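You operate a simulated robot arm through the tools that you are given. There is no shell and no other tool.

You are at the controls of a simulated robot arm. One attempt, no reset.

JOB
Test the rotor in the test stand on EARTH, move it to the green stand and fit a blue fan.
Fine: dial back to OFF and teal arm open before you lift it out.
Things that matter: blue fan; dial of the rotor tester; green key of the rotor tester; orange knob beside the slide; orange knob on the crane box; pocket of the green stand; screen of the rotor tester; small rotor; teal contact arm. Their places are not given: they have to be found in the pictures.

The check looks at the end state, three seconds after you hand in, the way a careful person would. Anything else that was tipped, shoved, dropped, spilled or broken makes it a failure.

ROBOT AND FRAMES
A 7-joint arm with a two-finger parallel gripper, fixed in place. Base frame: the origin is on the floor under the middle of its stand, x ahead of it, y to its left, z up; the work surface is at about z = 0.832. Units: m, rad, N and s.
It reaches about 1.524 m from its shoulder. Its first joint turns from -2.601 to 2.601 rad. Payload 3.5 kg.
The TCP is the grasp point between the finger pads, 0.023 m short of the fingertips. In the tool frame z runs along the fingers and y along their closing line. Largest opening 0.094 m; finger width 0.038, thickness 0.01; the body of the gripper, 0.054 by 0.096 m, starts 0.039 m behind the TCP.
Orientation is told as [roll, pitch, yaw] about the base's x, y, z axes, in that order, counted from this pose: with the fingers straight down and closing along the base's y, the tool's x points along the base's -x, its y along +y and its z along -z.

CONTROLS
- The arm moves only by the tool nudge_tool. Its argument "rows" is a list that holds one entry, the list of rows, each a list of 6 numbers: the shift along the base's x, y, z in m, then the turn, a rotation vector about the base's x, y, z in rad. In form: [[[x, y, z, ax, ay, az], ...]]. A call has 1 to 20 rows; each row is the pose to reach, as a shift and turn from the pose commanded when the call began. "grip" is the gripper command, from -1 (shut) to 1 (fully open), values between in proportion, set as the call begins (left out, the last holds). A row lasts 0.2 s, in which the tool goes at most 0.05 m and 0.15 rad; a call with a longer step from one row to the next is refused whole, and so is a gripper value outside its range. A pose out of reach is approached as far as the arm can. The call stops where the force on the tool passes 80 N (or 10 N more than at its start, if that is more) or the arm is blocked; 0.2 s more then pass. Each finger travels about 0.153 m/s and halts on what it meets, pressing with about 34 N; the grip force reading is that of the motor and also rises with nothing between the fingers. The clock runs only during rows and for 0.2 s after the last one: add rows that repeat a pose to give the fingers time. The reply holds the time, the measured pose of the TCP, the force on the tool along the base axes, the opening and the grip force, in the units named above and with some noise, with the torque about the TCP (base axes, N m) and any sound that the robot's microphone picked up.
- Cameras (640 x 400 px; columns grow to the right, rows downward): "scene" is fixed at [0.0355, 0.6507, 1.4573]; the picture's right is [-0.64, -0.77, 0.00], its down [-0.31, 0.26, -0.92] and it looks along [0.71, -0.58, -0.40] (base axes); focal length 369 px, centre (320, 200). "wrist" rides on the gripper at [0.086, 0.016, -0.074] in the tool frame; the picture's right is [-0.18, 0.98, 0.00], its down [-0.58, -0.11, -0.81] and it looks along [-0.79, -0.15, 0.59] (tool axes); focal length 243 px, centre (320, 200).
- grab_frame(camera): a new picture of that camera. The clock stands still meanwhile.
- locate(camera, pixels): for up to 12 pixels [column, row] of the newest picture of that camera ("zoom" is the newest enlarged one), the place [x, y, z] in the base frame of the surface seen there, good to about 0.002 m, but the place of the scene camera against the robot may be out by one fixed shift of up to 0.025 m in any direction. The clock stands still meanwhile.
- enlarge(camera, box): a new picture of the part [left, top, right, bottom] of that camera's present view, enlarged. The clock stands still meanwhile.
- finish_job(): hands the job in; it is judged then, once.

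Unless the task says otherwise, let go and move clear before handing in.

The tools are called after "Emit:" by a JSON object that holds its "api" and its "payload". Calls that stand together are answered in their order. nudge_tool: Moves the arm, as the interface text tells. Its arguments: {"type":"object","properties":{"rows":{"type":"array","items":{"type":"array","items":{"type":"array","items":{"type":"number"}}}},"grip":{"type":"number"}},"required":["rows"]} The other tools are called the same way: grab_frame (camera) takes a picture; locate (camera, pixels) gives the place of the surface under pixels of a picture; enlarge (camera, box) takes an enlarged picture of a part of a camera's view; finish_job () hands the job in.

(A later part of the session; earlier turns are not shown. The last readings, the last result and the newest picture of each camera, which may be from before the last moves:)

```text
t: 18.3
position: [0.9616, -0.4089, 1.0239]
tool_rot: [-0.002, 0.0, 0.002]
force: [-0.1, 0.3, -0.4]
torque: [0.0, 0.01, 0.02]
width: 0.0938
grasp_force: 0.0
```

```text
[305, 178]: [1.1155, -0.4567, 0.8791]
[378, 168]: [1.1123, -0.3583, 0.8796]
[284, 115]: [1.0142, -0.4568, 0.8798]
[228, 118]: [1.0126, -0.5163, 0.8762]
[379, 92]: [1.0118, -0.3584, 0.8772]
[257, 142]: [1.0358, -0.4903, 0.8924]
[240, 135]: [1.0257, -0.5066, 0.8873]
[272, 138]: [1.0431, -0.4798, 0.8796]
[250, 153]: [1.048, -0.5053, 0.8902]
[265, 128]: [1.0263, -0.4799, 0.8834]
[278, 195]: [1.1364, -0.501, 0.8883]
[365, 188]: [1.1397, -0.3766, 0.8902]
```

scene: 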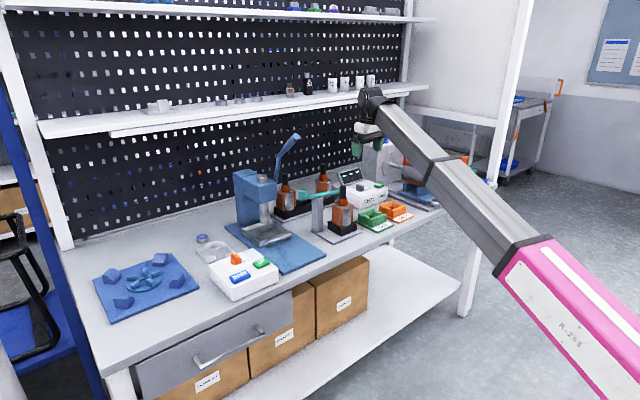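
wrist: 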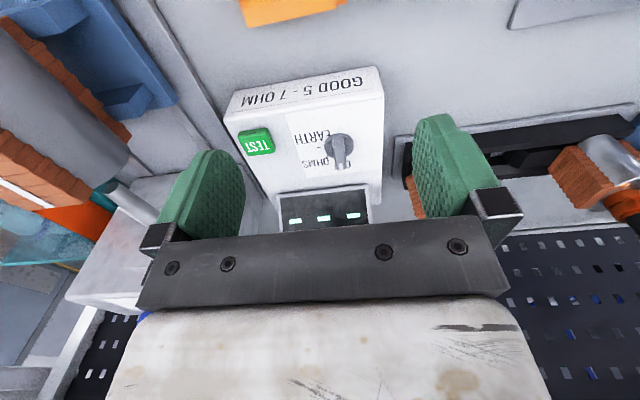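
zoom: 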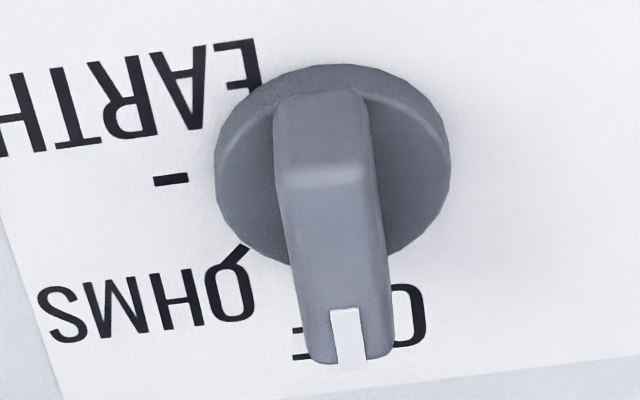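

Dial centre is about (1.065,-0.405), bar top z≈0.904, plate z≈0.8795, TEST key at about (1.036,-0.493,0.892). Before testing I want to check closely whether the teal arm really touches the shaft, so I'll go back to the +y-looking view, lower this time.

Emit:
{"api": "nudge_tool", "payload": {"rows": [[[-0.01, 0.01, 0.03, 0, 0, 0.14], [-0.02, 0.02, 0.06, 0, 0, 0.28], [-0.03, 0.03, 0.07, 0, 0, 0.42], [-0.04, 0.04, 0.07, 0, 0, 0.56], [-0.045, 0.05, 0.07, 0, 0, 0.7], [-0.045, 0.06, 0.07, 0, 0, 0.84], [-0.045, 0.08, 0.06, 0, 0, 0.98], [-0.045, 0.1, 0.055, 0, 0, 1.12], [-0.045, 0.115, 0.05, 0, 0, 1.26], [-0.045, 0.115, 0.05, 0, 0, 1.26]]]}}

Emit:
{"api": "grab_frame", "payload": {"camera": "wrist"}}

```text
t: 20.5
position: [0.9166, -0.2934, 1.0751]
tool_rot: [-0.001, 0.0, 1.266]
force: [-0.1, 1.1, -0.1]
torque: [0.0, 0.01, 0.01]
width: 0.0941
grasp_force: 0.0
```

```text
taken
```

wrist: 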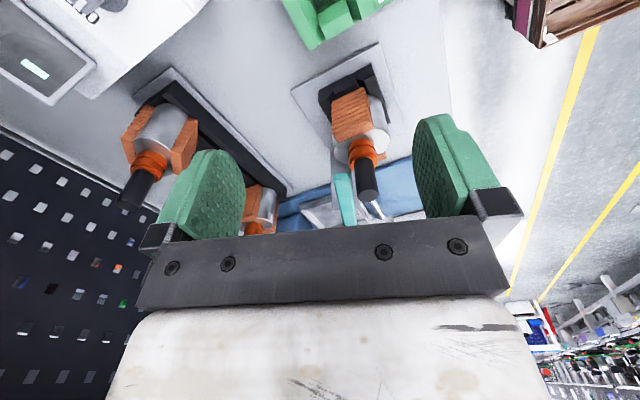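

Emit:
{"api": "enlarge", "payload": {"camera": "wrist", "box": [310, 120, 410, 225]}}

Emit:
{"api": "locate", "payload": {"camera": "zoom", "pixels": [[240, 215], [285, 215], [262, 240], [250, 320], [305, 320], [275, 350], [320, 200], [345, 250], [370, 290], [395, 230], [300, 215], [340, 130]]}}

```text
3.81 times, centred on (360, 172) of wrist
```

zoom: 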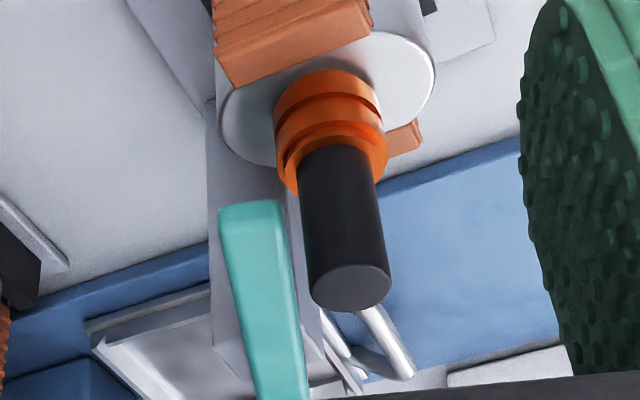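

```text
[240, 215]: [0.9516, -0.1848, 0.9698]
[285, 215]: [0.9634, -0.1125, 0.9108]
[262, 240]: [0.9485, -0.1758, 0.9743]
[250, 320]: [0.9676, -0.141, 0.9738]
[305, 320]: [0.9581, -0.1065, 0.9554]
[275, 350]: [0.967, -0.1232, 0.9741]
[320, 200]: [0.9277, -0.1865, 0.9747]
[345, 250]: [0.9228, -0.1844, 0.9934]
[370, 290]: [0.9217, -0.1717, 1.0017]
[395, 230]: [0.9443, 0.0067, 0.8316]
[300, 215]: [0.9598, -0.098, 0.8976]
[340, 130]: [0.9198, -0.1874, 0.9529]
```

The arm tip is about 5 mm from the shaft and overlaps the rotor core, so it's in its "on rotor" position as far as I can tell; the tester reading will confirm. I'll return to yaw 0 and go above the dial.

Emit:
{"api": "nudge_tool", "payload": {"rows": [[[0.0, -0.02, 0.01, 0, 0, -0.14], [0.0, -0.04, 0.015, 0, 0, -0.28], [0.0, -0.06, 0.015, 0, 0, -0.42], [0.01, -0.08, 0.015, 0, 0, -0.56], [0.02, -0.09, 0.015, 0, 0, -0.7], [0.03, -0.1, 0.015, 0, 0, -0.84], [0.05, -0.11, 0.015, 0, 0, -0.98], [0.08, -0.111, 0.01, 0, 0, -1.12], [0.11, -0.1115, 0.0, 0, 0, -1.262], [0.13, -0.1115, 0.0, 0, 0, -1.264], [0.148, -0.1115, 0.0, 0, 0, -1.264], [0.148, -0.1115, 0.0, 0, 0, -1.264]]], "grip": 0.2}}

Emit:
{"api": "grab_frame", "payload": {"camera": "wrist"}}

```text
t: 23.1
position: [1.0642, -0.4054, 1.0743]
tool_rot: [-0.002, 0.0, -0.003]
force: [0.7, -0.4, -0.6]
torque: [0.01, 0.02, -0.02]
width: 0.0564
grasp_force: 0.1
```

```text
taken
```

wrist: 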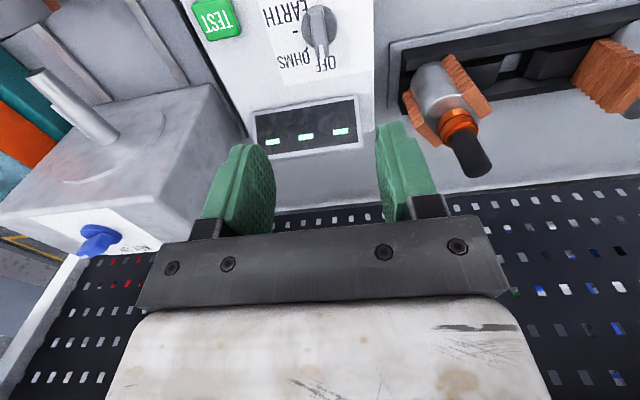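

The dial is now just below at wrist (318,30) and the screen at (305,125). I'll re-locate the dial bar and the screen's top edge before descending.

Emit:
{"api": "enlarge", "payload": {"camera": "wrist", "box": [250, 0, 370, 75]}}

Emit:
{"api": "locate", "payload": {"camera": "zoom", "pixels": [[320, 130], [350, 60], [362, 200], [366, 280], [345, 290], [385, 280], [225, 150], [270, 225], [425, 130], [310, 150]]}}

Emit:
{"api": "locate", "payload": {"camera": "wrist", "pixels": [[252, 113], [355, 98], [260, 155], [360, 140], [385, 130], [435, 100], [475, 165], [305, 125]]}}

```text
5.33 times, centred on (310, 38) of wrist
```

zoom: 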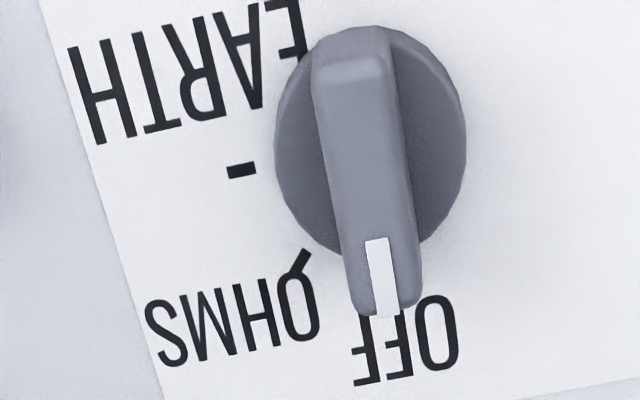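

```text
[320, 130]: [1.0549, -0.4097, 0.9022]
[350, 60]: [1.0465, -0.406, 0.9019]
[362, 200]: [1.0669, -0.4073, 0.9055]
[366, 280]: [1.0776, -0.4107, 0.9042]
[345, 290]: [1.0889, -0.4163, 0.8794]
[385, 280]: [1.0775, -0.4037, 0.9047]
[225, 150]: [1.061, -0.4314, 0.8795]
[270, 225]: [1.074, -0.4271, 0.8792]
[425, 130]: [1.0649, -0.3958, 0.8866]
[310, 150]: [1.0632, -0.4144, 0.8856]
```

```text
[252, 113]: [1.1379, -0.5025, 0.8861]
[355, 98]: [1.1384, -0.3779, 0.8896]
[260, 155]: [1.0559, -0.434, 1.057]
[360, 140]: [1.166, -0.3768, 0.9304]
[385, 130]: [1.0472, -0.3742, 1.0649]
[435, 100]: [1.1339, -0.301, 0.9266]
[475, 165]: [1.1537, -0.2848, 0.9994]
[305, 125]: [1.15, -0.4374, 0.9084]
```

Bar centre confirmed at about (1.065,-0.406), top z 0.905, and the screen's top is z≈0.932, well clear. I'll descend with the fingers straddling the bar.

Emit:
{"api": "nudge_tool", "payload": {"rows": [[[0.0, -0.0005, -0.03, 0, 0, 0], [0.0, -0.0005, -0.06, 0, 0, 0], [0.0, -0.0005, -0.09, 0, 0, 0], [0.0, -0.0005, -0.12, 0, 0, 0], [0.0, -0.0005, -0.145, 0, 0, 0], [0.0, -0.0005, -0.16, 0, 0, 0], [0.0, -0.0005, -0.16, 0, 0, 0]]]}}

```text
t: 24.7
position: [1.0652, -0.4058, 0.914]
tool_rot: [-0.002, 0.0, 0.0]
force: [-1.0, -0.1, -0.3]
torque: [0.0, 0.0, -0.01]
width: 0.0565
grasp_force: 0.1
```

The gripper is at z=0.914 around the bar with no contact force. I'll close on the bar gently.

Emit:
{"api": "nudge_tool", "payload": {"rows": [[[0, 0, 0, 0, 0, 0], [0, 0, 0, 0, 0, 0], [0, 0, 0, 0, 0, 0]]], "grip": -0.85}}

Emit:
{"api": "grab_frame", "payload": {"camera": "wrist"}}

```text
t: 25.5
position: [1.0647, -0.4057, 0.9135]
tool_rot: [0.0, -0.002, -0.001]
force: [0.3, 0.1, -1.2]
torque: [0.07, -0.18, 0.01]
width: 0.0129
grasp_force: 45.2
```

```text
taken
```

wrist: 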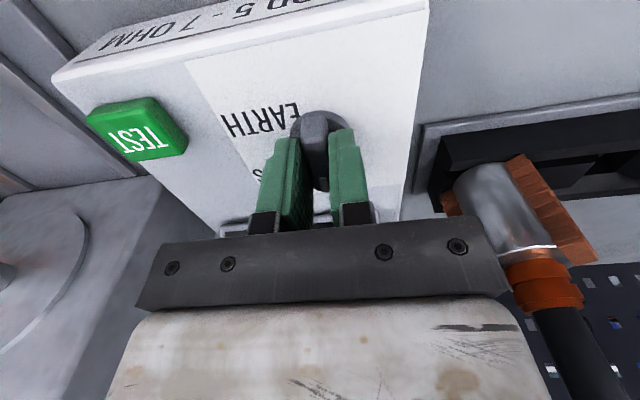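

The fingers hold the bar at 12.9 mm width. I'll turn it 90° clockwise to EARTH slowly.

Emit:
{"api": "nudge_tool", "payload": {"rows": [[[0, 0, 0, 0, 0, -0.1], [0, 0, 0, 0, 0, -0.2], [0, 0, 0, 0, 0, -0.3], [0, 0, 0, 0, 0, -0.4], [0, 0, 0, 0, 0, -0.5], [0, 0, 0, 0, 0, -0.6], [0, 0, 0, 0, 0, -0.7], [0, 0, 0, 0, 0, -0.8], [0, 0, 0, 0, 0, -0.9], [0, 0, 0, 0, 0, -1.0], [0, 0, 0, 0, 0, -1.1], [0, 0, 0, 0, 0, -1.2], [0, 0, 0, 0, 0, -1.3], [0, 0, 0, 0, 0, -1.4], [0, 0, 0, 0, 0, -1.5], [0, 0, 0, 0, 0, -1.571], [0, 0, 0, 0, 0, -1.571]]]}}

Emit:
{"api": "grab_frame", "payload": {"camera": "wrist"}}

Emit:
{"api": "enlarge", "payload": {"camera": "scene", "box": [330, 150, 420, 215]}}

```text
t: 29.1
position: [1.0662, -0.4042, 0.9148]
tool_rot: [0.0, 0.001, -1.574]
force: [10.6, -0.3, 9.1]
torque: [-0.07, -0.18, 0.12]
width: 0.0131
grasp_force: 44.6
```

```text
taken
```

wrist: 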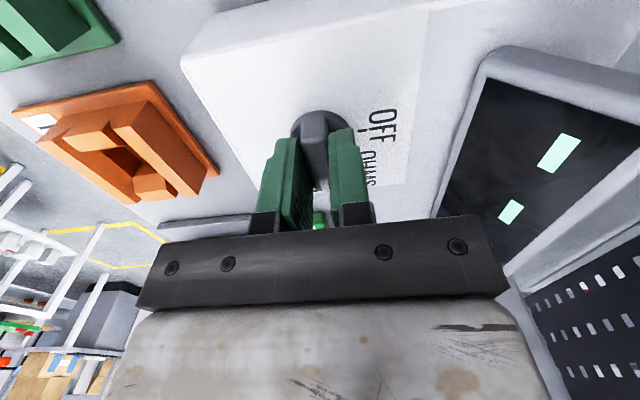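

```text
6.15 times, centred on (375, 182) of scene
```

zoom: 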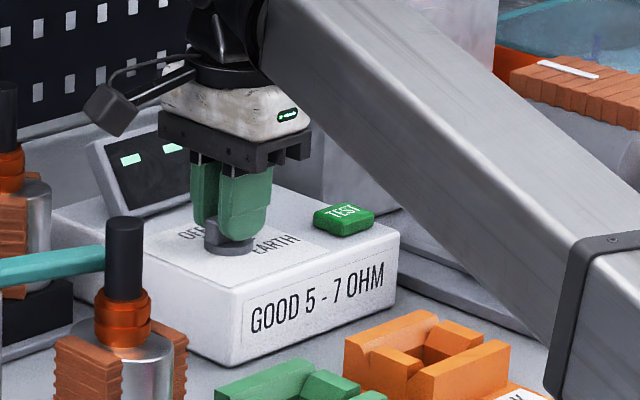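

The bar has turned with the wrist and the mark now points toward EARTH. I'll release, rise, and check the dial.

Emit:
{"api": "nudge_tool", "payload": {"rows": [[[0, 0, 0, 0, 0, 0], [0, 0, 0, 0, 0, 0], [0, 0, 0.03, 0, 0, 0], [0, 0, 0.06, 0, 0, 0], [0, 0, 0.09, 0, 0, 0], [0, 0, 0.12, 0, 0, 0], [0, 0, 0.12, 0, 0, 0]]], "grip": 0.0}}

Emit:
{"api": "grab_frame", "payload": {"camera": "wrist"}}

Emit:
{"api": "enlarge", "payload": {"camera": "scene", "box": [330, 150, 420, 215]}}

```text
t: 30.7
position: [1.0649, -0.4053, 1.0353]
tool_rot: [-0.002, -0.001, -1.572]
force: [0.4, 0.1, -0.8]
torque: [-0.02, -0.01, -0.02]
width: 0.047
grasp_force: 0.1
```

```text
taken
```

wrist: 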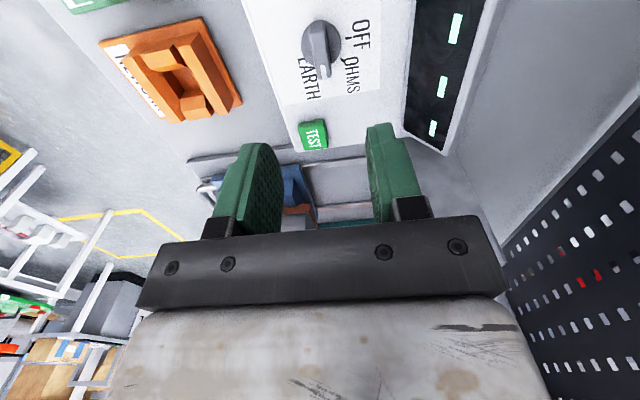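

```text
6.15 times, centred on (375, 182) of scene
```

zoom: 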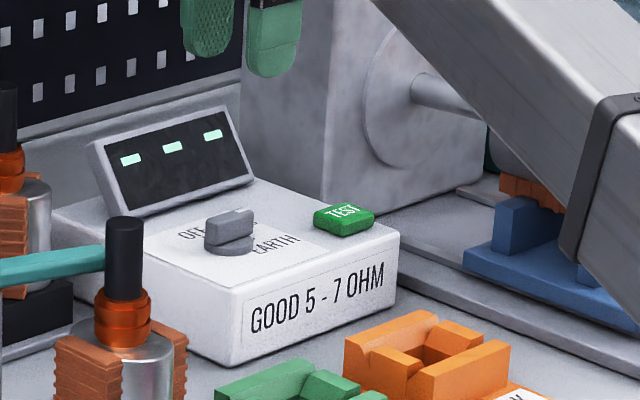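

Emit:
{"api": "enlarge", "payload": {"camera": "wrist", "box": [270, 0, 390, 110]}}

Emit:
{"api": "locate", "payload": {"camera": "wrist", "pixels": [[320, 35], [325, 65], [312, 130], [305, 125], [322, 140], [300, 140], [325, 120]]}}

```text
3.64 times, centred on (330, 55) of wrist
```

zoom: 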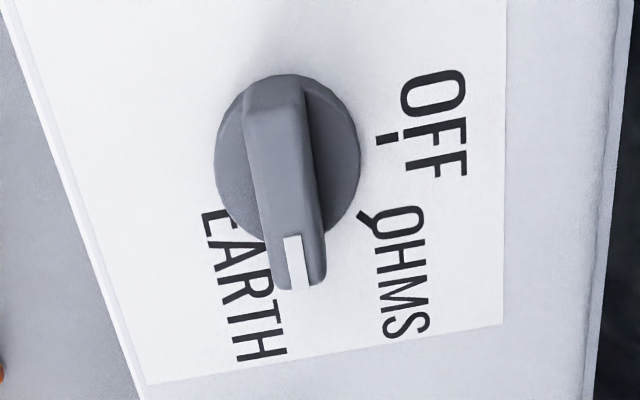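

```text
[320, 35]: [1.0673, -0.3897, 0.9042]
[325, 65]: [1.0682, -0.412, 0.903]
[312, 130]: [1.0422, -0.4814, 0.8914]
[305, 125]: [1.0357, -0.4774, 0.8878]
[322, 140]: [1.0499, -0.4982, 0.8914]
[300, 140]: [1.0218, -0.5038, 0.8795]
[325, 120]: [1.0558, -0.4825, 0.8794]
```

The dial now covers the EARTH mark with its white tip at zoom (298,265). Next I'll close the fingers and hover over the TEST key centre at about (1.037,-0.493).

Emit:
{"api": "nudge_tool", "payload": {"rows": [[[-0.007, -0.02, 0.0, 0, 0, 0], [-0.014, -0.045, 0.0, 0, 0, 0], [-0.021, -0.07, 0.0, 0, 0, 0], [-0.028, -0.0875, 0.0, 0, 0, 0], [-0.028, -0.0875, -0.03, 0, 0, 0], [-0.028, -0.0875, -0.06, 0, 0, 0], [-0.028, -0.0875, -0.09, 0, 0, 0], [-0.028, -0.0875, -0.11, 0, 0, 0], [-0.028, -0.0875, -0.11, 0, 0, 0]]], "grip": -1}}

Emit:
{"api": "grab_frame", "payload": {"camera": "wrist"}}

Emit:
{"api": "enlarge", "payload": {"camera": "scene", "box": [330, 150, 420, 215]}}

```text
t: 32.7
position: [1.0356, -0.4939, 0.9239]
tool_rot: [0.001, 0.0, -1.571]
force: [1.2, 0.5, 0.3]
torque: [-0.01, -0.01, 0.02]
width: 0.0
grasp_force: 34.0
```

```text
taken
```

wrist: 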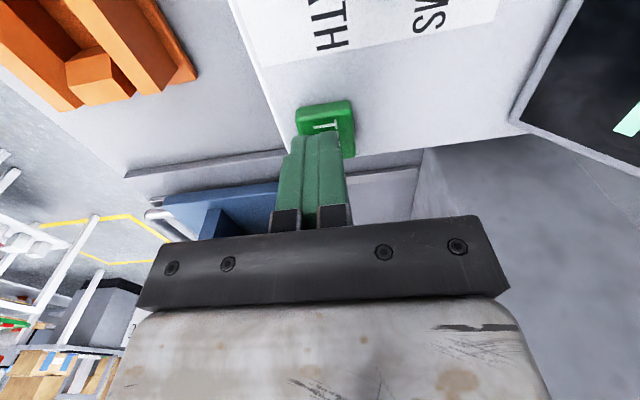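

```text
6.15 times, centred on (375, 182) of scene
```

zoom: 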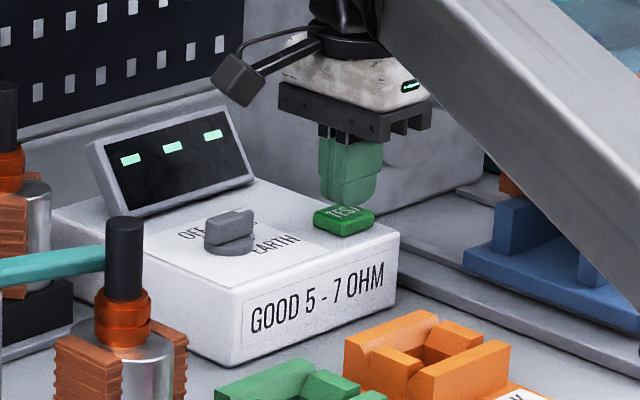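

The closed fingertips hover about 9 mm above the TEST key. I'll press down in small steps.

Emit:
{"api": "nudge_tool", "payload": {"rows": [[[0.001, 0.004, -0.005, 0, 0, 0], [0.001, 0.004, -0.009, 0, 0, 0], [0.001, 0.004, -0.012, 0, 0, 0], [0.001, 0.004, -0.014, 0, 0, 0], [0.001, 0.004, -0.014, 0, 0, 0]]]}}

Emit:
{"api": "grab_frame", "payload": {"camera": "wrist"}}

Emit:
{"api": "enlarge", "payload": {"camera": "scene", "box": [330, 150, 420, 215]}}

```text
t: 33.9
position: [1.0373, -0.4875, 0.9098]
tool_rot: [-0.001, -0.001, -1.572]
force: [-1.4, -0.1, 1.5]
torque: [0.01, 0.03, -0.01]
width: 0.0001
grasp_force: 33.6
```

```text
taken
```

wrist: 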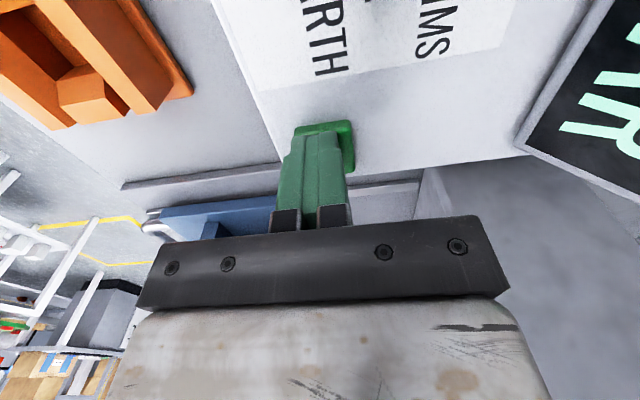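

```text
6.15 times, centred on (375, 182) of scene
```

zoom: 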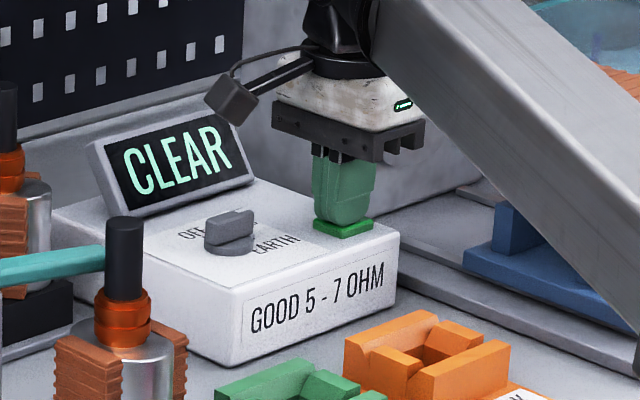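

The screen reads "CLEAR" (scene zoom (178,160)), so the EARTH test has been made and passed. I'll hold a moment, then rise and check that the screen keeps its reading.

Emit:
{"api": "nudge_tool", "payload": {"rows": [[[0, 0, 0, 0, 0, 0], [0, 0, 0, 0, 0, 0], [0, 0, 0, 0, 0, 0], [0, 0, 0.02, 0, 0, 0], [0, 0, 0.05, 0, 0, 0], [0, 0, 0.08, 0, 0, 0], [0, 0, 0.11, 0, 0, 0], [0, 0, 0.11, 0, 0, 0]]]}}

Emit:
{"api": "enlarge", "payload": {"camera": "scene", "box": [330, 150, 420, 215]}}

```text
t: 35.7
position: [1.0378, -0.4897, 1.0196]
tool_rot: [-0.001, -0.001, -1.574]
force: [0.7, 0.2, 0.5]
torque: [0.0, 0.0, -0.03]
width: 0.0
grasp_force: 34.0
```

```text
6.15 times, centred on (375, 182) of scene
```

zoom: 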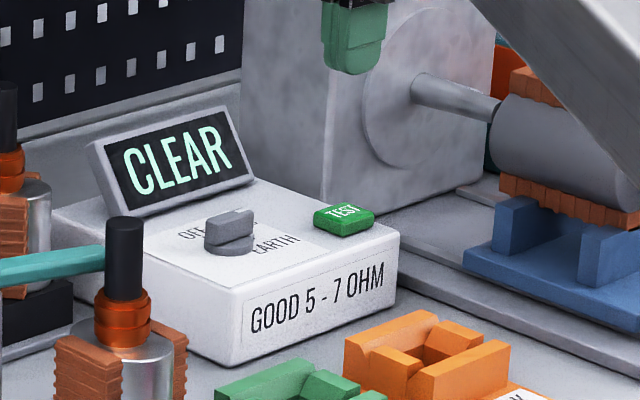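

The reading stays "CLEAR". Now I'll go back over the dial with the fingers half open at the same yaw, and descend around the bar.

Emit:
{"api": "nudge_tool", "payload": {"rows": [[[0.009, 0.03, 0.01, 0, 0, 0], [0.018, 0.06, 0.01, 0, 0, 0], [0.027, 0.0835, 0.01, 0, 0, 0], [0.027, 0.0835, -0.02, 0, 0, 0], [0.027, 0.0835, -0.05, 0, 0, 0], [0.027, 0.0835, -0.08, 0, 0, 0], [0.027, 0.0835, -0.106, 0, 0, 0], [0.027, 0.0835, -0.106, 0, 0, 0]]], "grip": 0.0}}

Emit:
{"api": "nudge_tool", "payload": {"rows": [[[0, 0, 0, 0, 0, 0], [0, 0, 0, 0, 0, 0], [0, 0, 0, 0, 0, 0]]], "grip": -0.85}}

```text
t: 37.5
position: [1.0652, -0.4064, 0.9149]
tool_rot: [0.0, 0.001, -1.572]
force: [-0.2, 0.6, 0.1]
torque: [0.03, 0.01, -0.01]
width: 0.0469
grasp_force: 0.1
```

```text
t: 38.3
position: [1.0646, -0.4059, 0.9141]
tool_rot: [-0.002, 0.001, -1.569]
force: [7.7, 0.1, -1.7]
torque: [0.0, -0.12, 0.06]
width: 0.0128
grasp_force: 45.3
```

The bar is gripped again (12.8 mm). I'll turn it back 90° counter-clockwise to OFF.

Emit:
{"api": "nudge_tool", "payload": {"rows": [[[0, 0, 0, 0, 0, 0.1], [0, 0, 0, 0, 0, 0.2], [0, 0, 0, 0, 0, 0.3], [0, 0, 0, 0, 0, 0.4], [0, 0, 0, 0, 0, 0.5], [0, 0, 0, 0, 0, 0.6], [0, 0, 0, 0, 0, 0.7], [0, 0, 0, 0, 0, 0.8], [0, 0, 0, 0, 0, 0.9], [0, 0, 0, 0, 0, 1.0], [0, 0, 0, 0, 0, 1.1], [0, 0, 0, 0, 0, 1.2], [0, 0, 0, 0, 0, 1.3], [0, 0, 0, 0, 0, 1.4], [0, 0, 0, 0, 0, 1.5], [0, 0, 0, 0, 0, 1.571], [0, 0, 0, 0, 0, 1.571]]]}}

Emit:
{"api": "nudge_tool", "payload": {"rows": [[[0, 0, 0, 0, 0, 0], [0, 0, 0, 0, 0, 0], [0, 0, 0.03, 0, 0, 0], [0, 0, 0.06, 0, 0, 0], [0, 0, 0.09, 0, 0, 0], [0, 0, 0.12, 0, 0, 0], [-0.03, 0, 0.14, 0, 0, 0], [-0.06, 0, 0.16, 0, 0, 0], [-0.06, 0, 0.16, 0, 0, 0]]], "grip": 0.0}}

Emit:
{"api": "grab_frame", "payload": {"camera": "wrist"}}

Emit:
{"api": "enlarge", "payload": {"camera": "scene", "box": [330, 150, 420, 215]}}

```text
t: 41.9
position: [1.0659, -0.4054, 0.9151]
tool_rot: [-0.001, 0.001, 0.0]
force: [13.0, -7.6, 17.2]
torque: [-0.07, 0.33, 0.02]
width: 0.0131
grasp_force: 45.1
```

```text
t: 43.9
position: [1.0053, -0.4049, 1.0753]
tool_rot: [-0.003, -0.001, 0.0]
force: [-0.9, 0.0, 0.7]
torque: [-0.02, -0.02, 0.01]
width: 0.0473
grasp_force: 0.1
```

```text
taken
```

wrist: 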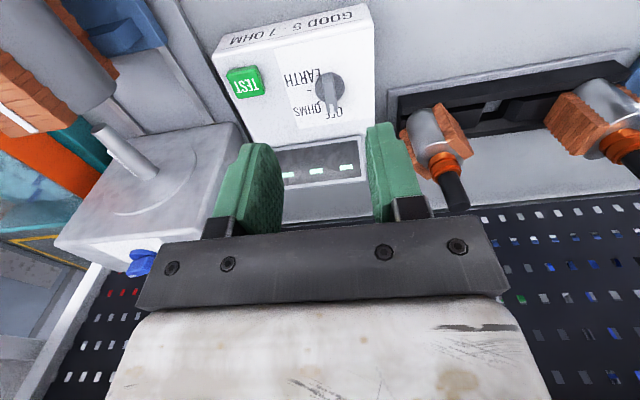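

```text
6.15 times, centred on (375, 182) of scene
```

zoom: 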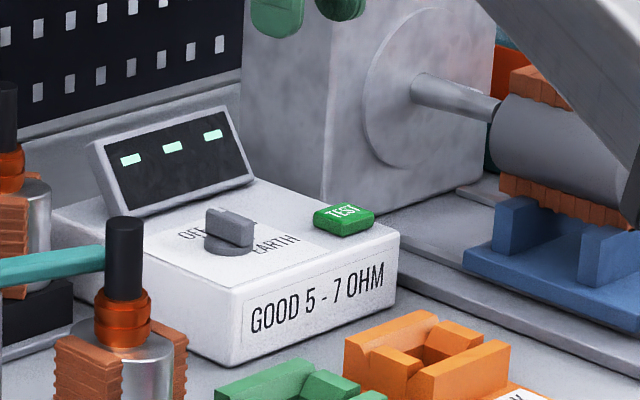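

The dial is back at OFF with the screen showing dashes. Next is the teal arm: I'll go back to the +y-looking viewpoint to measure arm, post and shaft more exactly.

Emit:
{"api": "nudge_tool", "payload": {"rows": [[[-0.02, 0.01, 0.0, 0, 0, 0.14], [-0.04, 0.02, 0.01, 0, 0, 0.28], [-0.06, 0.03, 0.02, 0, 0, 0.42], [-0.08, 0.04, 0.02, 0, 0, 0.56], [-0.09, 0.05, 0.02, 0, 0, 0.7], [-0.09, 0.06, 0.02, 0, 0, 0.84], [-0.09, 0.08, 0.02, 0, 0, 0.98], [-0.09, 0.1, 0.02, 0, 0, 1.12], [-0.09, 0.12, 0.02, 0, 0, 1.23], [-0.09, 0.14, 0.02, 0, 0, 1.23], [-0.09, 0.14, 0.02, 0, 0, 1.23]]]}}

Emit:
{"api": "grab_frame", "payload": {"camera": "wrist"}}

Emit:
{"api": "enlarge", "payload": {"camera": "wrist", "box": [280, 80, 420, 225]}}

```text
t: 46.3
position: [0.9138, -0.2644, 1.0939]
tool_rot: [-0.002, -0.001, 1.231]
force: [-0.3, 0.4, -0.1]
torque: [0.03, -0.02, 0.03]
width: 0.047
grasp_force: 0.1
```

```text
taken
```

wrist: 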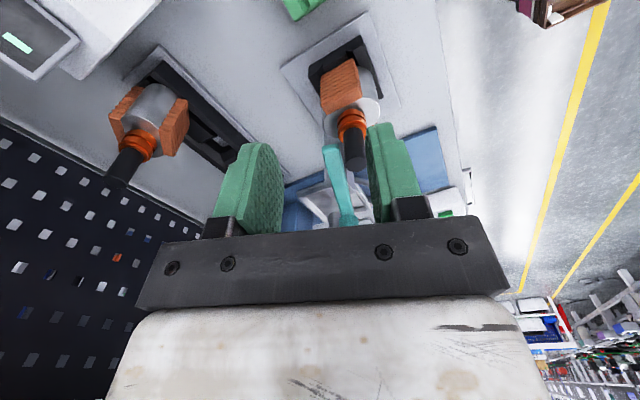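

```text
2.76 times, centred on (350, 152) of wrist
```

zoom: 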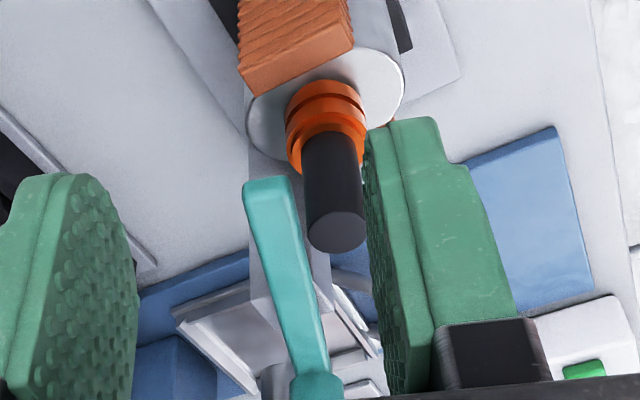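

Emit:
{"api": "enlarge", "payload": {"camera": "wrist", "box": [310, 130, 380, 225]}}

Emit:
{"api": "locate", "payload": {"camera": "wrist", "pixels": [[325, 150], [331, 150], [338, 150], [328, 165], [335, 165], [341, 165], [336, 185], [342, 185], [348, 185], [343, 210], [350, 210], [348, 222]]}}

```text
4.21 times, centred on (345, 178) of wrist
```

zoom: 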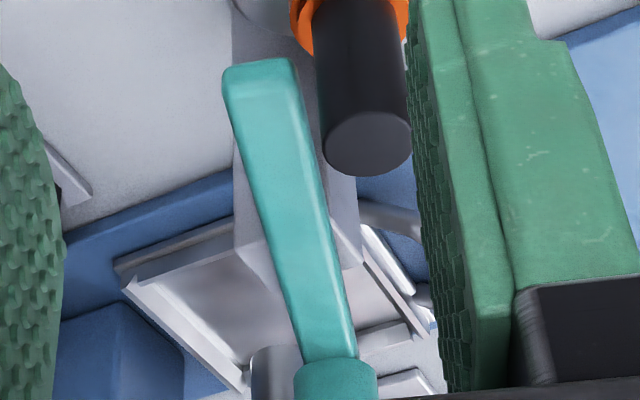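

```text
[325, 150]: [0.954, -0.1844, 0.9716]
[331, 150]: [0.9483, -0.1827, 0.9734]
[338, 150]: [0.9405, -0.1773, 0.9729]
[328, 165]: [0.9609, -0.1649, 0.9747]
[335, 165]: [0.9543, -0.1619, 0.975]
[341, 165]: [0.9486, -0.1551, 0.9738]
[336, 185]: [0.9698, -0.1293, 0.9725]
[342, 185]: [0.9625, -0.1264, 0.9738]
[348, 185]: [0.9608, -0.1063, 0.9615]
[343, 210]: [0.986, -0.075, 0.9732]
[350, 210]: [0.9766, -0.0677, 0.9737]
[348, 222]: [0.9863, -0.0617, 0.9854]
```

Arm top is at z≈0.9735, running from (0.947,-0.183) to (0.981,-0.071). Now I need the shaft top centre and the post corners.

Emit:
{"api": "locate", "payload": {"camera": "wrist", "pixels": [[357, 164], [348, 165], [365, 163], [357, 157], [356, 169], [354, 150], [347, 150], [361, 150], [349, 183], [345, 175], [350, 192], [352, 140]]}}

Emit:
{"api": "locate", "payload": {"camera": "zoom", "pixels": [[240, 180], [250, 250], [340, 200], [350, 240], [358, 262], [330, 160], [345, 170], [355, 185]]}}

```text
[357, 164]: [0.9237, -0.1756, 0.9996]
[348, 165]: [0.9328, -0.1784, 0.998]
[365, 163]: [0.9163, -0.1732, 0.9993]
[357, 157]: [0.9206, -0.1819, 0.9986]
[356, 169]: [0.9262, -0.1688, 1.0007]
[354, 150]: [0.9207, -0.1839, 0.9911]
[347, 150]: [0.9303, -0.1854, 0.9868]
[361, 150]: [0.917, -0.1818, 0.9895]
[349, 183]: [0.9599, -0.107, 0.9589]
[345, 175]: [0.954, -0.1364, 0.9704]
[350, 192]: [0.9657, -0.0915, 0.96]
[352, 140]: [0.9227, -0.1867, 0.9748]
```

```text
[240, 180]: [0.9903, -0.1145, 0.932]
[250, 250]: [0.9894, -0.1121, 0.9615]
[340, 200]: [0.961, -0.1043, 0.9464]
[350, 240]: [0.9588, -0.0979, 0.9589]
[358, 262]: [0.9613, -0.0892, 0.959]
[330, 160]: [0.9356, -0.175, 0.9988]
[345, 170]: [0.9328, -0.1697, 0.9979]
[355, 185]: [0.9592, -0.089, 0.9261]
```

The shaft centre is (0.924,-0.176) with top z≈1.0; the post spans x 0.960–0.990, y about -0.115 to -0.085, so the pivot is near (0.973,-0.10). I'll hover with the fingers straddling the arm at (0.957,-0.149) between shaft and post, still above everything.

Emit:
{"api": "nudge_tool", "payload": {"rows": [[[0.01, 0.03, 0.0, 0, 0, 0.02], [0.02, 0.06, 0.0, 0, 0, 0.046], [0.03, 0.085, -0.01, 0, 0, 0.046], [0.0427, 0.116, -0.025, 0, 0, 0.046], [0.0427, 0.116, -0.045, 0, 0, 0.046], [0.0427, 0.116, -0.045, 0, 0, 0.046]]], "grip": -0.3}}

Emit:
{"api": "grab_frame", "payload": {"camera": "wrist"}}

Emit:
{"api": "enlarge", "payload": {"camera": "scene", "box": [270, 120, 390, 240]}}

```text
t: 47.7
position: [0.9568, -0.1478, 1.0484]
tool_rot: [-0.003, 0.001, 1.276]
force: [-0.3, 0.6, 0.0]
torque: [0.01, -0.01, 0.0]
width: 0.033
grasp_force: 0.0
```

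```text
taken
```

wrist: 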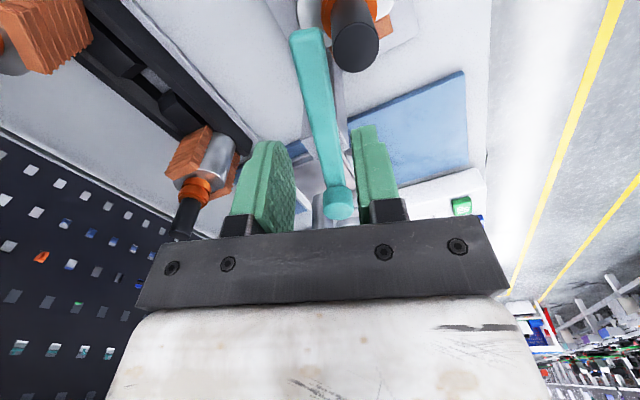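

```text
3.33 times, centred on (330, 180) of scene
```

zoom: 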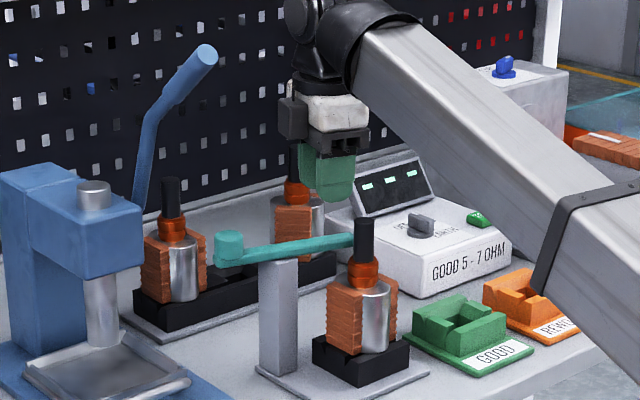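

The fingers straddle the arm line as seen at wrist (320,110). I'll re-measure the arm and shaft from this near view before lowering.

Emit:
{"api": "locate", "payload": {"camera": "wrist", "pixels": [[292, 45], [307, 40], [322, 35], [303, 90], [318, 90], [332, 90], [318, 140], [330, 140], [341, 140], [340, 208], [357, 48], [357, 70]]}}

```text
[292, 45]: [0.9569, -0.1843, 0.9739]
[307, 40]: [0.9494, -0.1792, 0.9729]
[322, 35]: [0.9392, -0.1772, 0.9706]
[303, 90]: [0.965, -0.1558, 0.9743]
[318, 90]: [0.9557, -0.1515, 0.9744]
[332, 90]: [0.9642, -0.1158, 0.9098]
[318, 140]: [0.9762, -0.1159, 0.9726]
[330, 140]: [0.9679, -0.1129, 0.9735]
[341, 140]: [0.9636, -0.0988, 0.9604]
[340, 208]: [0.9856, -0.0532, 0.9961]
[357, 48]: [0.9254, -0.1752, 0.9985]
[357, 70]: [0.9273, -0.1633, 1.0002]
```

Measurements agree with the plan. I'll lower so the fingertips are just below the arm (TCP z≈0.980).

Emit:
{"api": "nudge_tool", "payload": {"rows": [[[0.0, 0.0, -0.02, 0, 0, 0], [0.0, 0.0, -0.04, 0, 0, 0], [0.0, 0.0, -0.055, 0, 0, 0], [0.0, 0.0, -0.07, 0, 0, 0], [0.0, 0.0, -0.07, 0, 0, 0]]]}}

Emit:
{"api": "grab_frame", "payload": {"camera": "wrist"}}

Emit:
{"api": "enlarge", "payload": {"camera": "scene", "box": [290, 145, 370, 225]}}

```text
t: 48.9
position: [0.9575, -0.1481, 0.9799]
tool_rot: [-0.001, 0.0, 1.278]
force: [0.0, -0.1, -0.6]
torque: [0.01, -0.01, -0.03]
width: 0.0328
grasp_force: 0.1
```

```text
taken
```

wrist: 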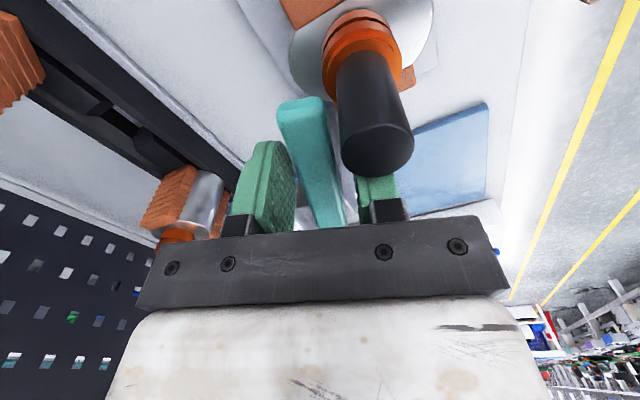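

```text
5.00 times, centred on (330, 185) of scene
```

zoom: 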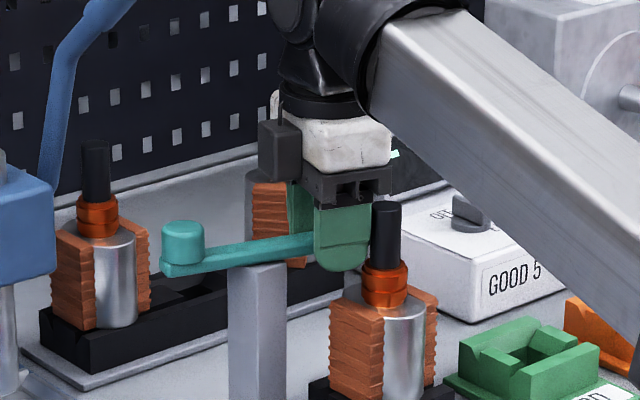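

Fingers are down on both sides of the arm with no contact. I'll narrow them to about 20 mm and swing the arm counter-clockwise about its post by about 0.6 rad.

Emit:
{"api": "nudge_tool", "payload": {"rows": [[[0, 0, 0, 0, 0, 0], [0.00501, -0.00132, 0, 0, 0, 0.1], [0.01013, -0.00214, 0, 0, 0, 0.2], [0.0153, -0.00243, 0, 0, 0, 0.3], [0.02048, -0.00221, 0, 0, 0, 0.4], [0.0256, -0.00148, 0, 0, 0, 0.5], [0.03063, -0.00023, 0, 0, 0, 0.6], [0.03063, -0.00023, 0, 0, 0, 0.6]]], "grip": -0.57}}

Emit:
{"api": "grab_frame", "payload": {"camera": "wrist"}}

Emit:
{"api": "enlarge", "payload": {"camera": "scene", "box": [290, 145, 370, 225]}}

```text
t: 50.7
position: [0.9884, -0.1489, 0.9802]
tool_rot: [-0.001, 0.001, 1.876]
force: [2.2, 0.3, -1.0]
torque: [0.03, -0.01, -0.04]
width: 0.021
grasp_force: 0.9
```

```text
taken
```

wrist: 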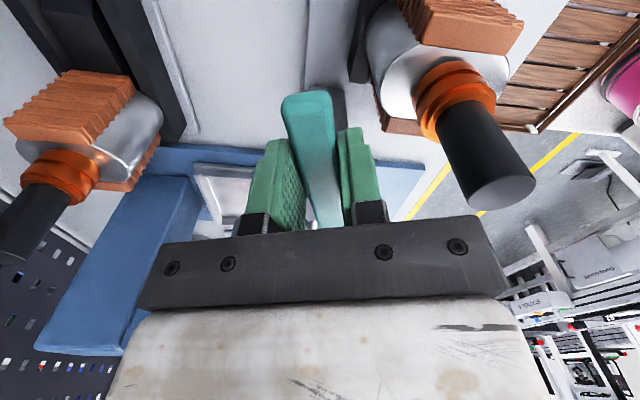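

```text
5.00 times, centred on (330, 185) of scene
```

zoom: 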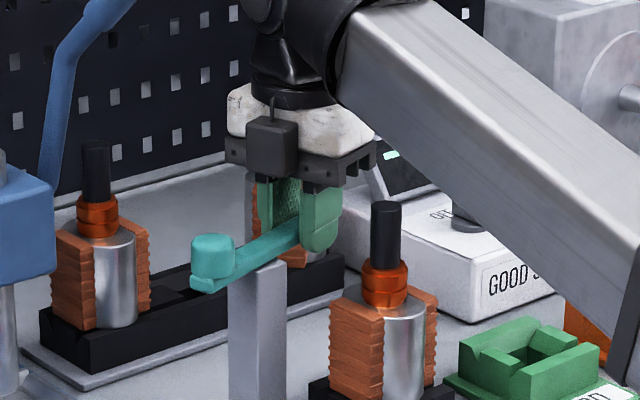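

The arm swings freely (now about 0.6 rad open, tip seen at wrist (305,100)). I'll continue to about 1.2 rad.

Emit:
{"api": "nudge_tool", "payload": {"rows": [[[0.00488, 0.00174, 0, 0, 0, 0.1], [0.00957, 0.00395, 0, 0, 0, 0.2], [0.01401, 0.00662, 0, 0, 0, 0.3], [0.01816, 0.00973, 0, 0, 0, 0.4], [0.02198, 0.01323, 0, 0, 0, 0.5], [0.02542, 0.0171, 0, 0, 0, 0.6], [0.02542, 0.0171, 0, 0, 0, 0.6]]]}}

Emit:
{"api": "grab_frame", "payload": {"camera": "wrist"}}

Emit:
{"api": "enlarge", "payload": {"camera": "scene", "box": [290, 145, 370, 225]}}

```text
t: 51.9
position: [0.9956, -0.141, 0.9806]
tool_rot: [0.024, -0.017, 2.366]
force: [-41.9, -19.0, 11.5]
torque: [-0.04, 0.39, -1.15]
width: 0.0391
grasp_force: 21.8
stopped in row 6: the force on the tool passed its limit at 85 N (the readings are from after the stop); the commanded pose is now the measured one
```

```text
taken
```

wrist: 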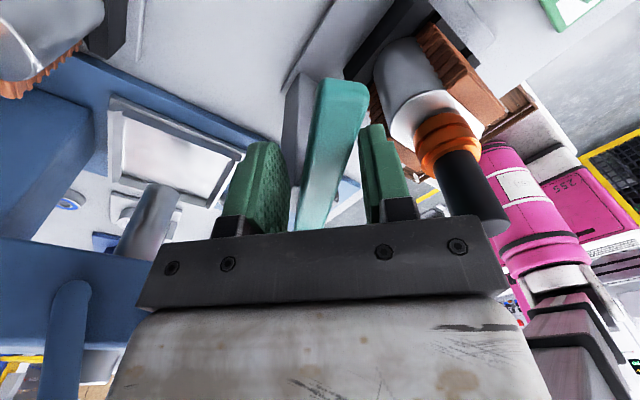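

```text
5.00 times, centred on (330, 185) of scene
```

zoom: 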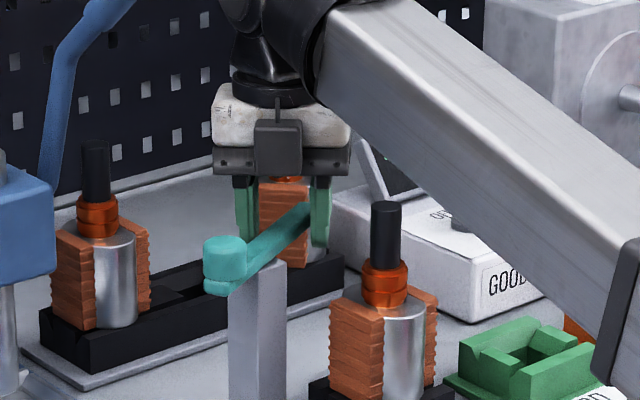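

The arm reached its stop (85 N) at roughly 0.8–0.9 rad; it stands clearly away from the rotor (scene zoom (260,245)). I'll back off a little to relieve the force, without moving the arm back.

Emit:
{"api": "nudge_tool", "payload": {"rows": [[[-0.003, -0.0015, 0, 0, 0, -0.06], [-0.006, -0.003, 0, 0, 0, -0.12], [-0.006, -0.003, 0, 0, 0, -0.12]]], "grip": -0.3}}

Emit:
{"api": "grab_frame", "payload": {"camera": "wrist"}}

```text
t: 52.7
position: [0.9969, -0.1396, 0.9773]
tool_rot: [0.012, -0.015, 2.253]
force: [-7.1, -7.7, -0.8]
torque: [0.0, 0.0, -0.15]
width: 0.0376
grasp_force: 5.7
```

```text
taken
```

wrist: 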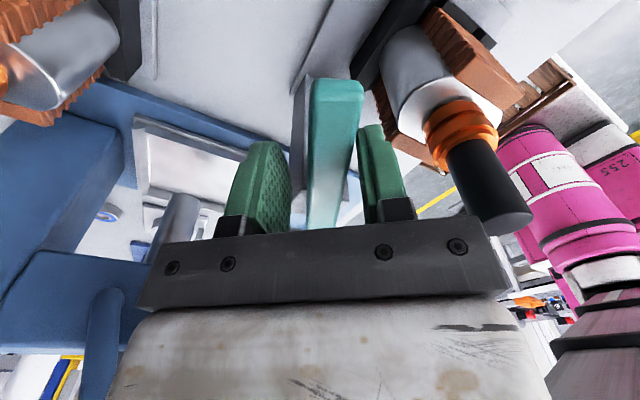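

Fingers still press the arm slightly askew (width 37.6 mm, force 10 N). I'll open more, rotate a bit further back and then rise.

Emit:
{"api": "nudge_tool", "payload": {"rows": [[[-0.001, -0.001, 0, 0, 0, -0.07], [-0.002, -0.001, 0, 0, 0, -0.14], [-0.002, -0.001, 0, 0, 0, -0.2], [-0.002, -0.001, 0, 0, 0, -0.2]]], "grip": 0.1}}

Emit:
{"api": "grab_frame", "payload": {"camera": "wrist"}}

```text
t: 53.7
position: [0.9944, -0.1412, 0.9772]
tool_rot: [0.015, -0.016, 2.052]
force: [-0.3, 0.2, -0.1]
torque: [-0.01, 0.01, -0.04]
width: 0.052
grasp_force: 0.2
```

```text
taken
```

wrist: 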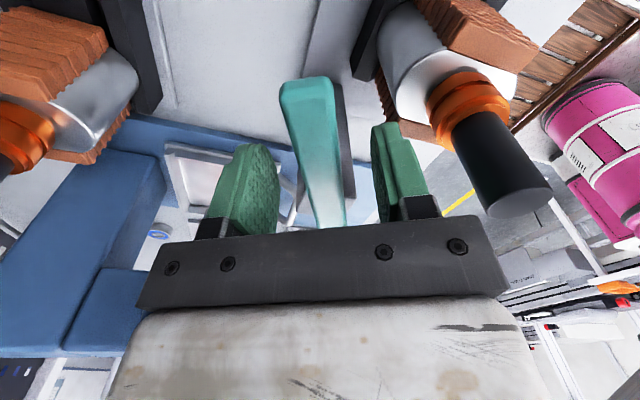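

The arm is free and stays open (wrist (310,130), tip well away from the rotor). I'll rise straight up, then view it.

Emit:
{"api": "nudge_tool", "payload": {"rows": [[[0, 0, 0.02, 0, 0, 0], [0, 0, 0.045, 0, 0, 0], [0, 0, 0.075, 0, 0, 0], [0, 0, 0.1, 0, 0, 0], [0, 0, 0.1, 0, 0, 0]]]}}

Emit:
{"api": "grab_frame", "payload": {"camera": "wrist"}}

Emit:
{"api": "enlarge", "payload": {"camera": "scene", "box": [290, 145, 370, 225]}}

```text
t: 54.9
position: [0.9937, -0.1421, 1.078]
tool_rot: [0.016, -0.015, 2.052]
force: [-0.5, -0.5, -0.4]
torque: [-0.01, -0.02, -0.04]
width: 0.0517
grasp_force: 0.0
```

```text
taken
```

wrist: 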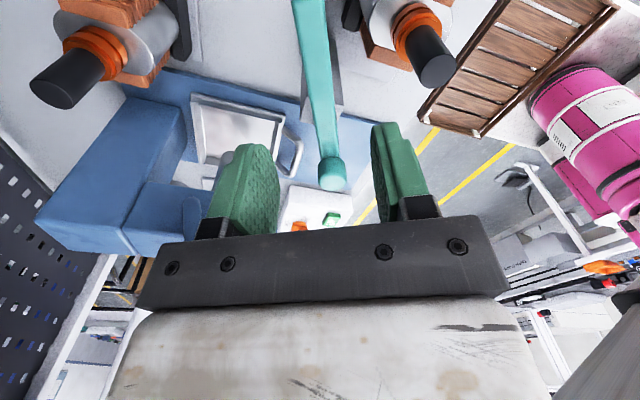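

```text
5.00 times, centred on (330, 185) of scene
```

zoom: 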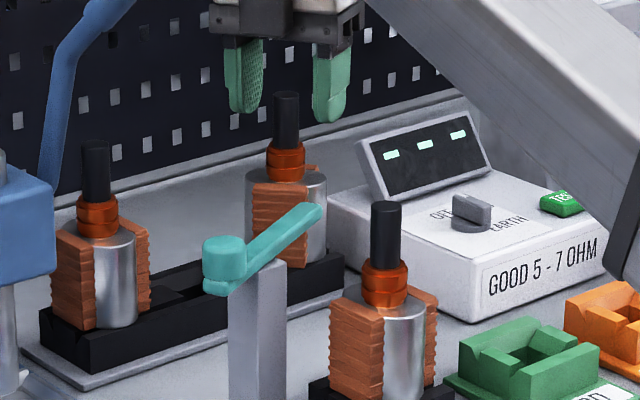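

The teal arm now stands open, tip away from the rotor (scene zoom (320,210)). Next I'll inspect the green stand's pocket from the -y side; I'll move over there and turn the wrist back.

Emit:
{"api": "nudge_tool", "payload": {"rows": [[[-0.005, -0.035, 0.01, 0, 0, -0.1], [-0.015, -0.07, 0.015, 0, 0, -0.2], [-0.025, -0.105, 0.015, 0, 0, -0.3], [-0.035, -0.14, 0.015, 0, 0, -0.4], [-0.045, -0.175, 0.015, 0, 0, -0.5], [-0.055, -0.21, 0.015, 0, 0, -0.6], [-0.065, -0.245, 0.015, 0, 0, -0.7], [-0.075, -0.28, 0.015, 0, 0, -0.8], [-0.077, -0.308, 0.01, 0, 0, -0.8], [-0.077, -0.308, 0.01, 0, 0, -0.8]]]}}

Emit:
{"api": "nudge_tool", "payload": {"rows": [[[0, 0, 0, -0.006, -0.021, 0], [0, 0, 0, -0.006, -0.021, 0]]]}}

Emit:
{"api": "grab_frame", "payload": {"camera": "wrist"}}

```text
t: 57.1
position: [0.918, -0.4499, 1.0869]
tool_rot: [0.015, -0.016, 1.253]
force: [0.2, -0.4, 0.6]
torque: [-0.02, 0.01, 0.01]
width: 0.0518
grasp_force: 0.1
```

```text
t: 57.7
position: [0.9169, -0.4487, 1.0872]
tool_rot: [-0.005, -0.016, 1.253]
force: [0.2, -0.3, 0.7]
torque: [0.0, -0.02, -0.01]
width: 0.0511
grasp_force: 0.1
```

```text
taken
```

wrist: 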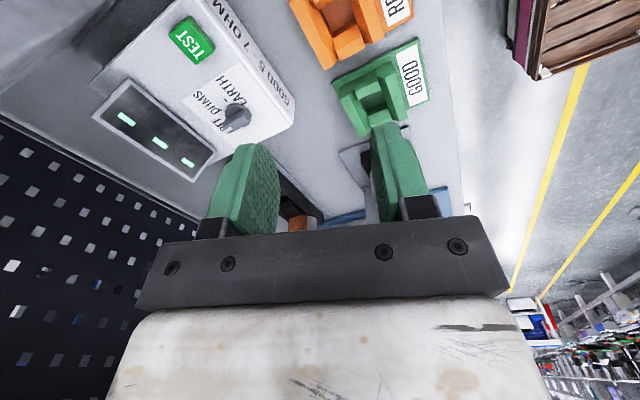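

The tilt correction was in the wrong frame; remaining tilt in base axes is about (0.0136,-0.0097), which I'll cancel now, and enlarge the green stand at wrist (375,90).

Emit:
{"api": "nudge_tool", "payload": {"rows": [[[0, 0, 0, -0.0136, 0.0097, 0], [0, 0, 0, -0.0136, 0.0097, 0]]]}}

Emit:
{"api": "grab_frame", "payload": {"camera": "wrist"}}

Emit:
{"api": "enlarge", "payload": {"camera": "wrist", "box": [320, 30, 440, 145]}}

```text
t: 58.3
position: [0.9174, -0.4481, 1.0875]
tool_rot: [-0.001, 0.0, 1.253]
force: [-0.1, 0.0, -0.5]
torque: [-0.02, -0.02, 0.0]
width: 0.0516
grasp_force: 0.0
```

```text
taken
```

wrist: 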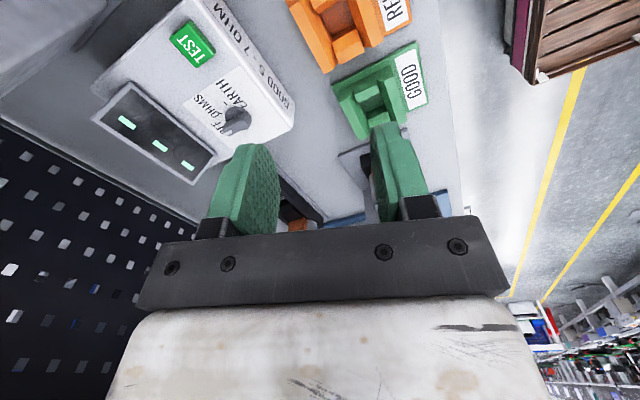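

```text
3.48 times, centred on (380, 88) of wrist
```

zoom: 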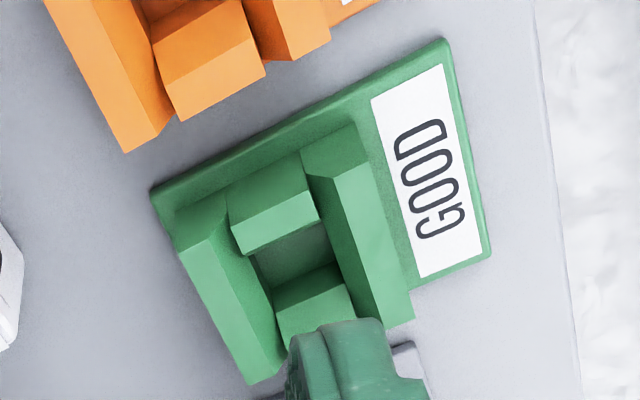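

The green pocket is a rectangular recess framed by four bevelled walls. I'll locate its inner corners, wall tops and floor.

Emit:
{"api": "locate", "payload": {"camera": "zoom", "pixels": [[250, 258], [318, 222], [280, 305], [340, 262], [290, 260], [228, 195], [302, 155], [275, 230], [330, 180], [380, 290], [200, 260], [255, 370]]}}

Emit:
{"api": "locate", "payload": {"camera": "zoom", "pixels": [[178, 215], [215, 230], [358, 125], [300, 172], [410, 320], [320, 285], [300, 320], [160, 188], [447, 45], [488, 250], [265, 190], [345, 165]]}}

```text
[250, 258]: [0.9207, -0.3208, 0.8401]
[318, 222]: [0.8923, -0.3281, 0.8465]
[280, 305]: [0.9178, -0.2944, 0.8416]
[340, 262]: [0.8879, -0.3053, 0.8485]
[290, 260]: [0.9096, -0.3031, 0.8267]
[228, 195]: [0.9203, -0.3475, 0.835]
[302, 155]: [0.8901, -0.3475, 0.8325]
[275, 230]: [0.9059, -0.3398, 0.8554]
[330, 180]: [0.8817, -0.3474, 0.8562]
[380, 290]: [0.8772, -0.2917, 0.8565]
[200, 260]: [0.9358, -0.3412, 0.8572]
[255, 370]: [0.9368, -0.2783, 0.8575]
```

```text
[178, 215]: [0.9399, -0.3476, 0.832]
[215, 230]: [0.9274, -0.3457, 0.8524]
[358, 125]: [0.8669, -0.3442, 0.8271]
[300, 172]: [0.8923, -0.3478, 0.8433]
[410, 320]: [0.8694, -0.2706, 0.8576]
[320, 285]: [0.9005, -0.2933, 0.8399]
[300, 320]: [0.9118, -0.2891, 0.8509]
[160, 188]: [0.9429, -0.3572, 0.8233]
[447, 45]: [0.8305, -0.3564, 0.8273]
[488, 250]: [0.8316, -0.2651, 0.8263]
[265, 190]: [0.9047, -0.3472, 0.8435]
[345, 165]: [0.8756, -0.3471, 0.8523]
```

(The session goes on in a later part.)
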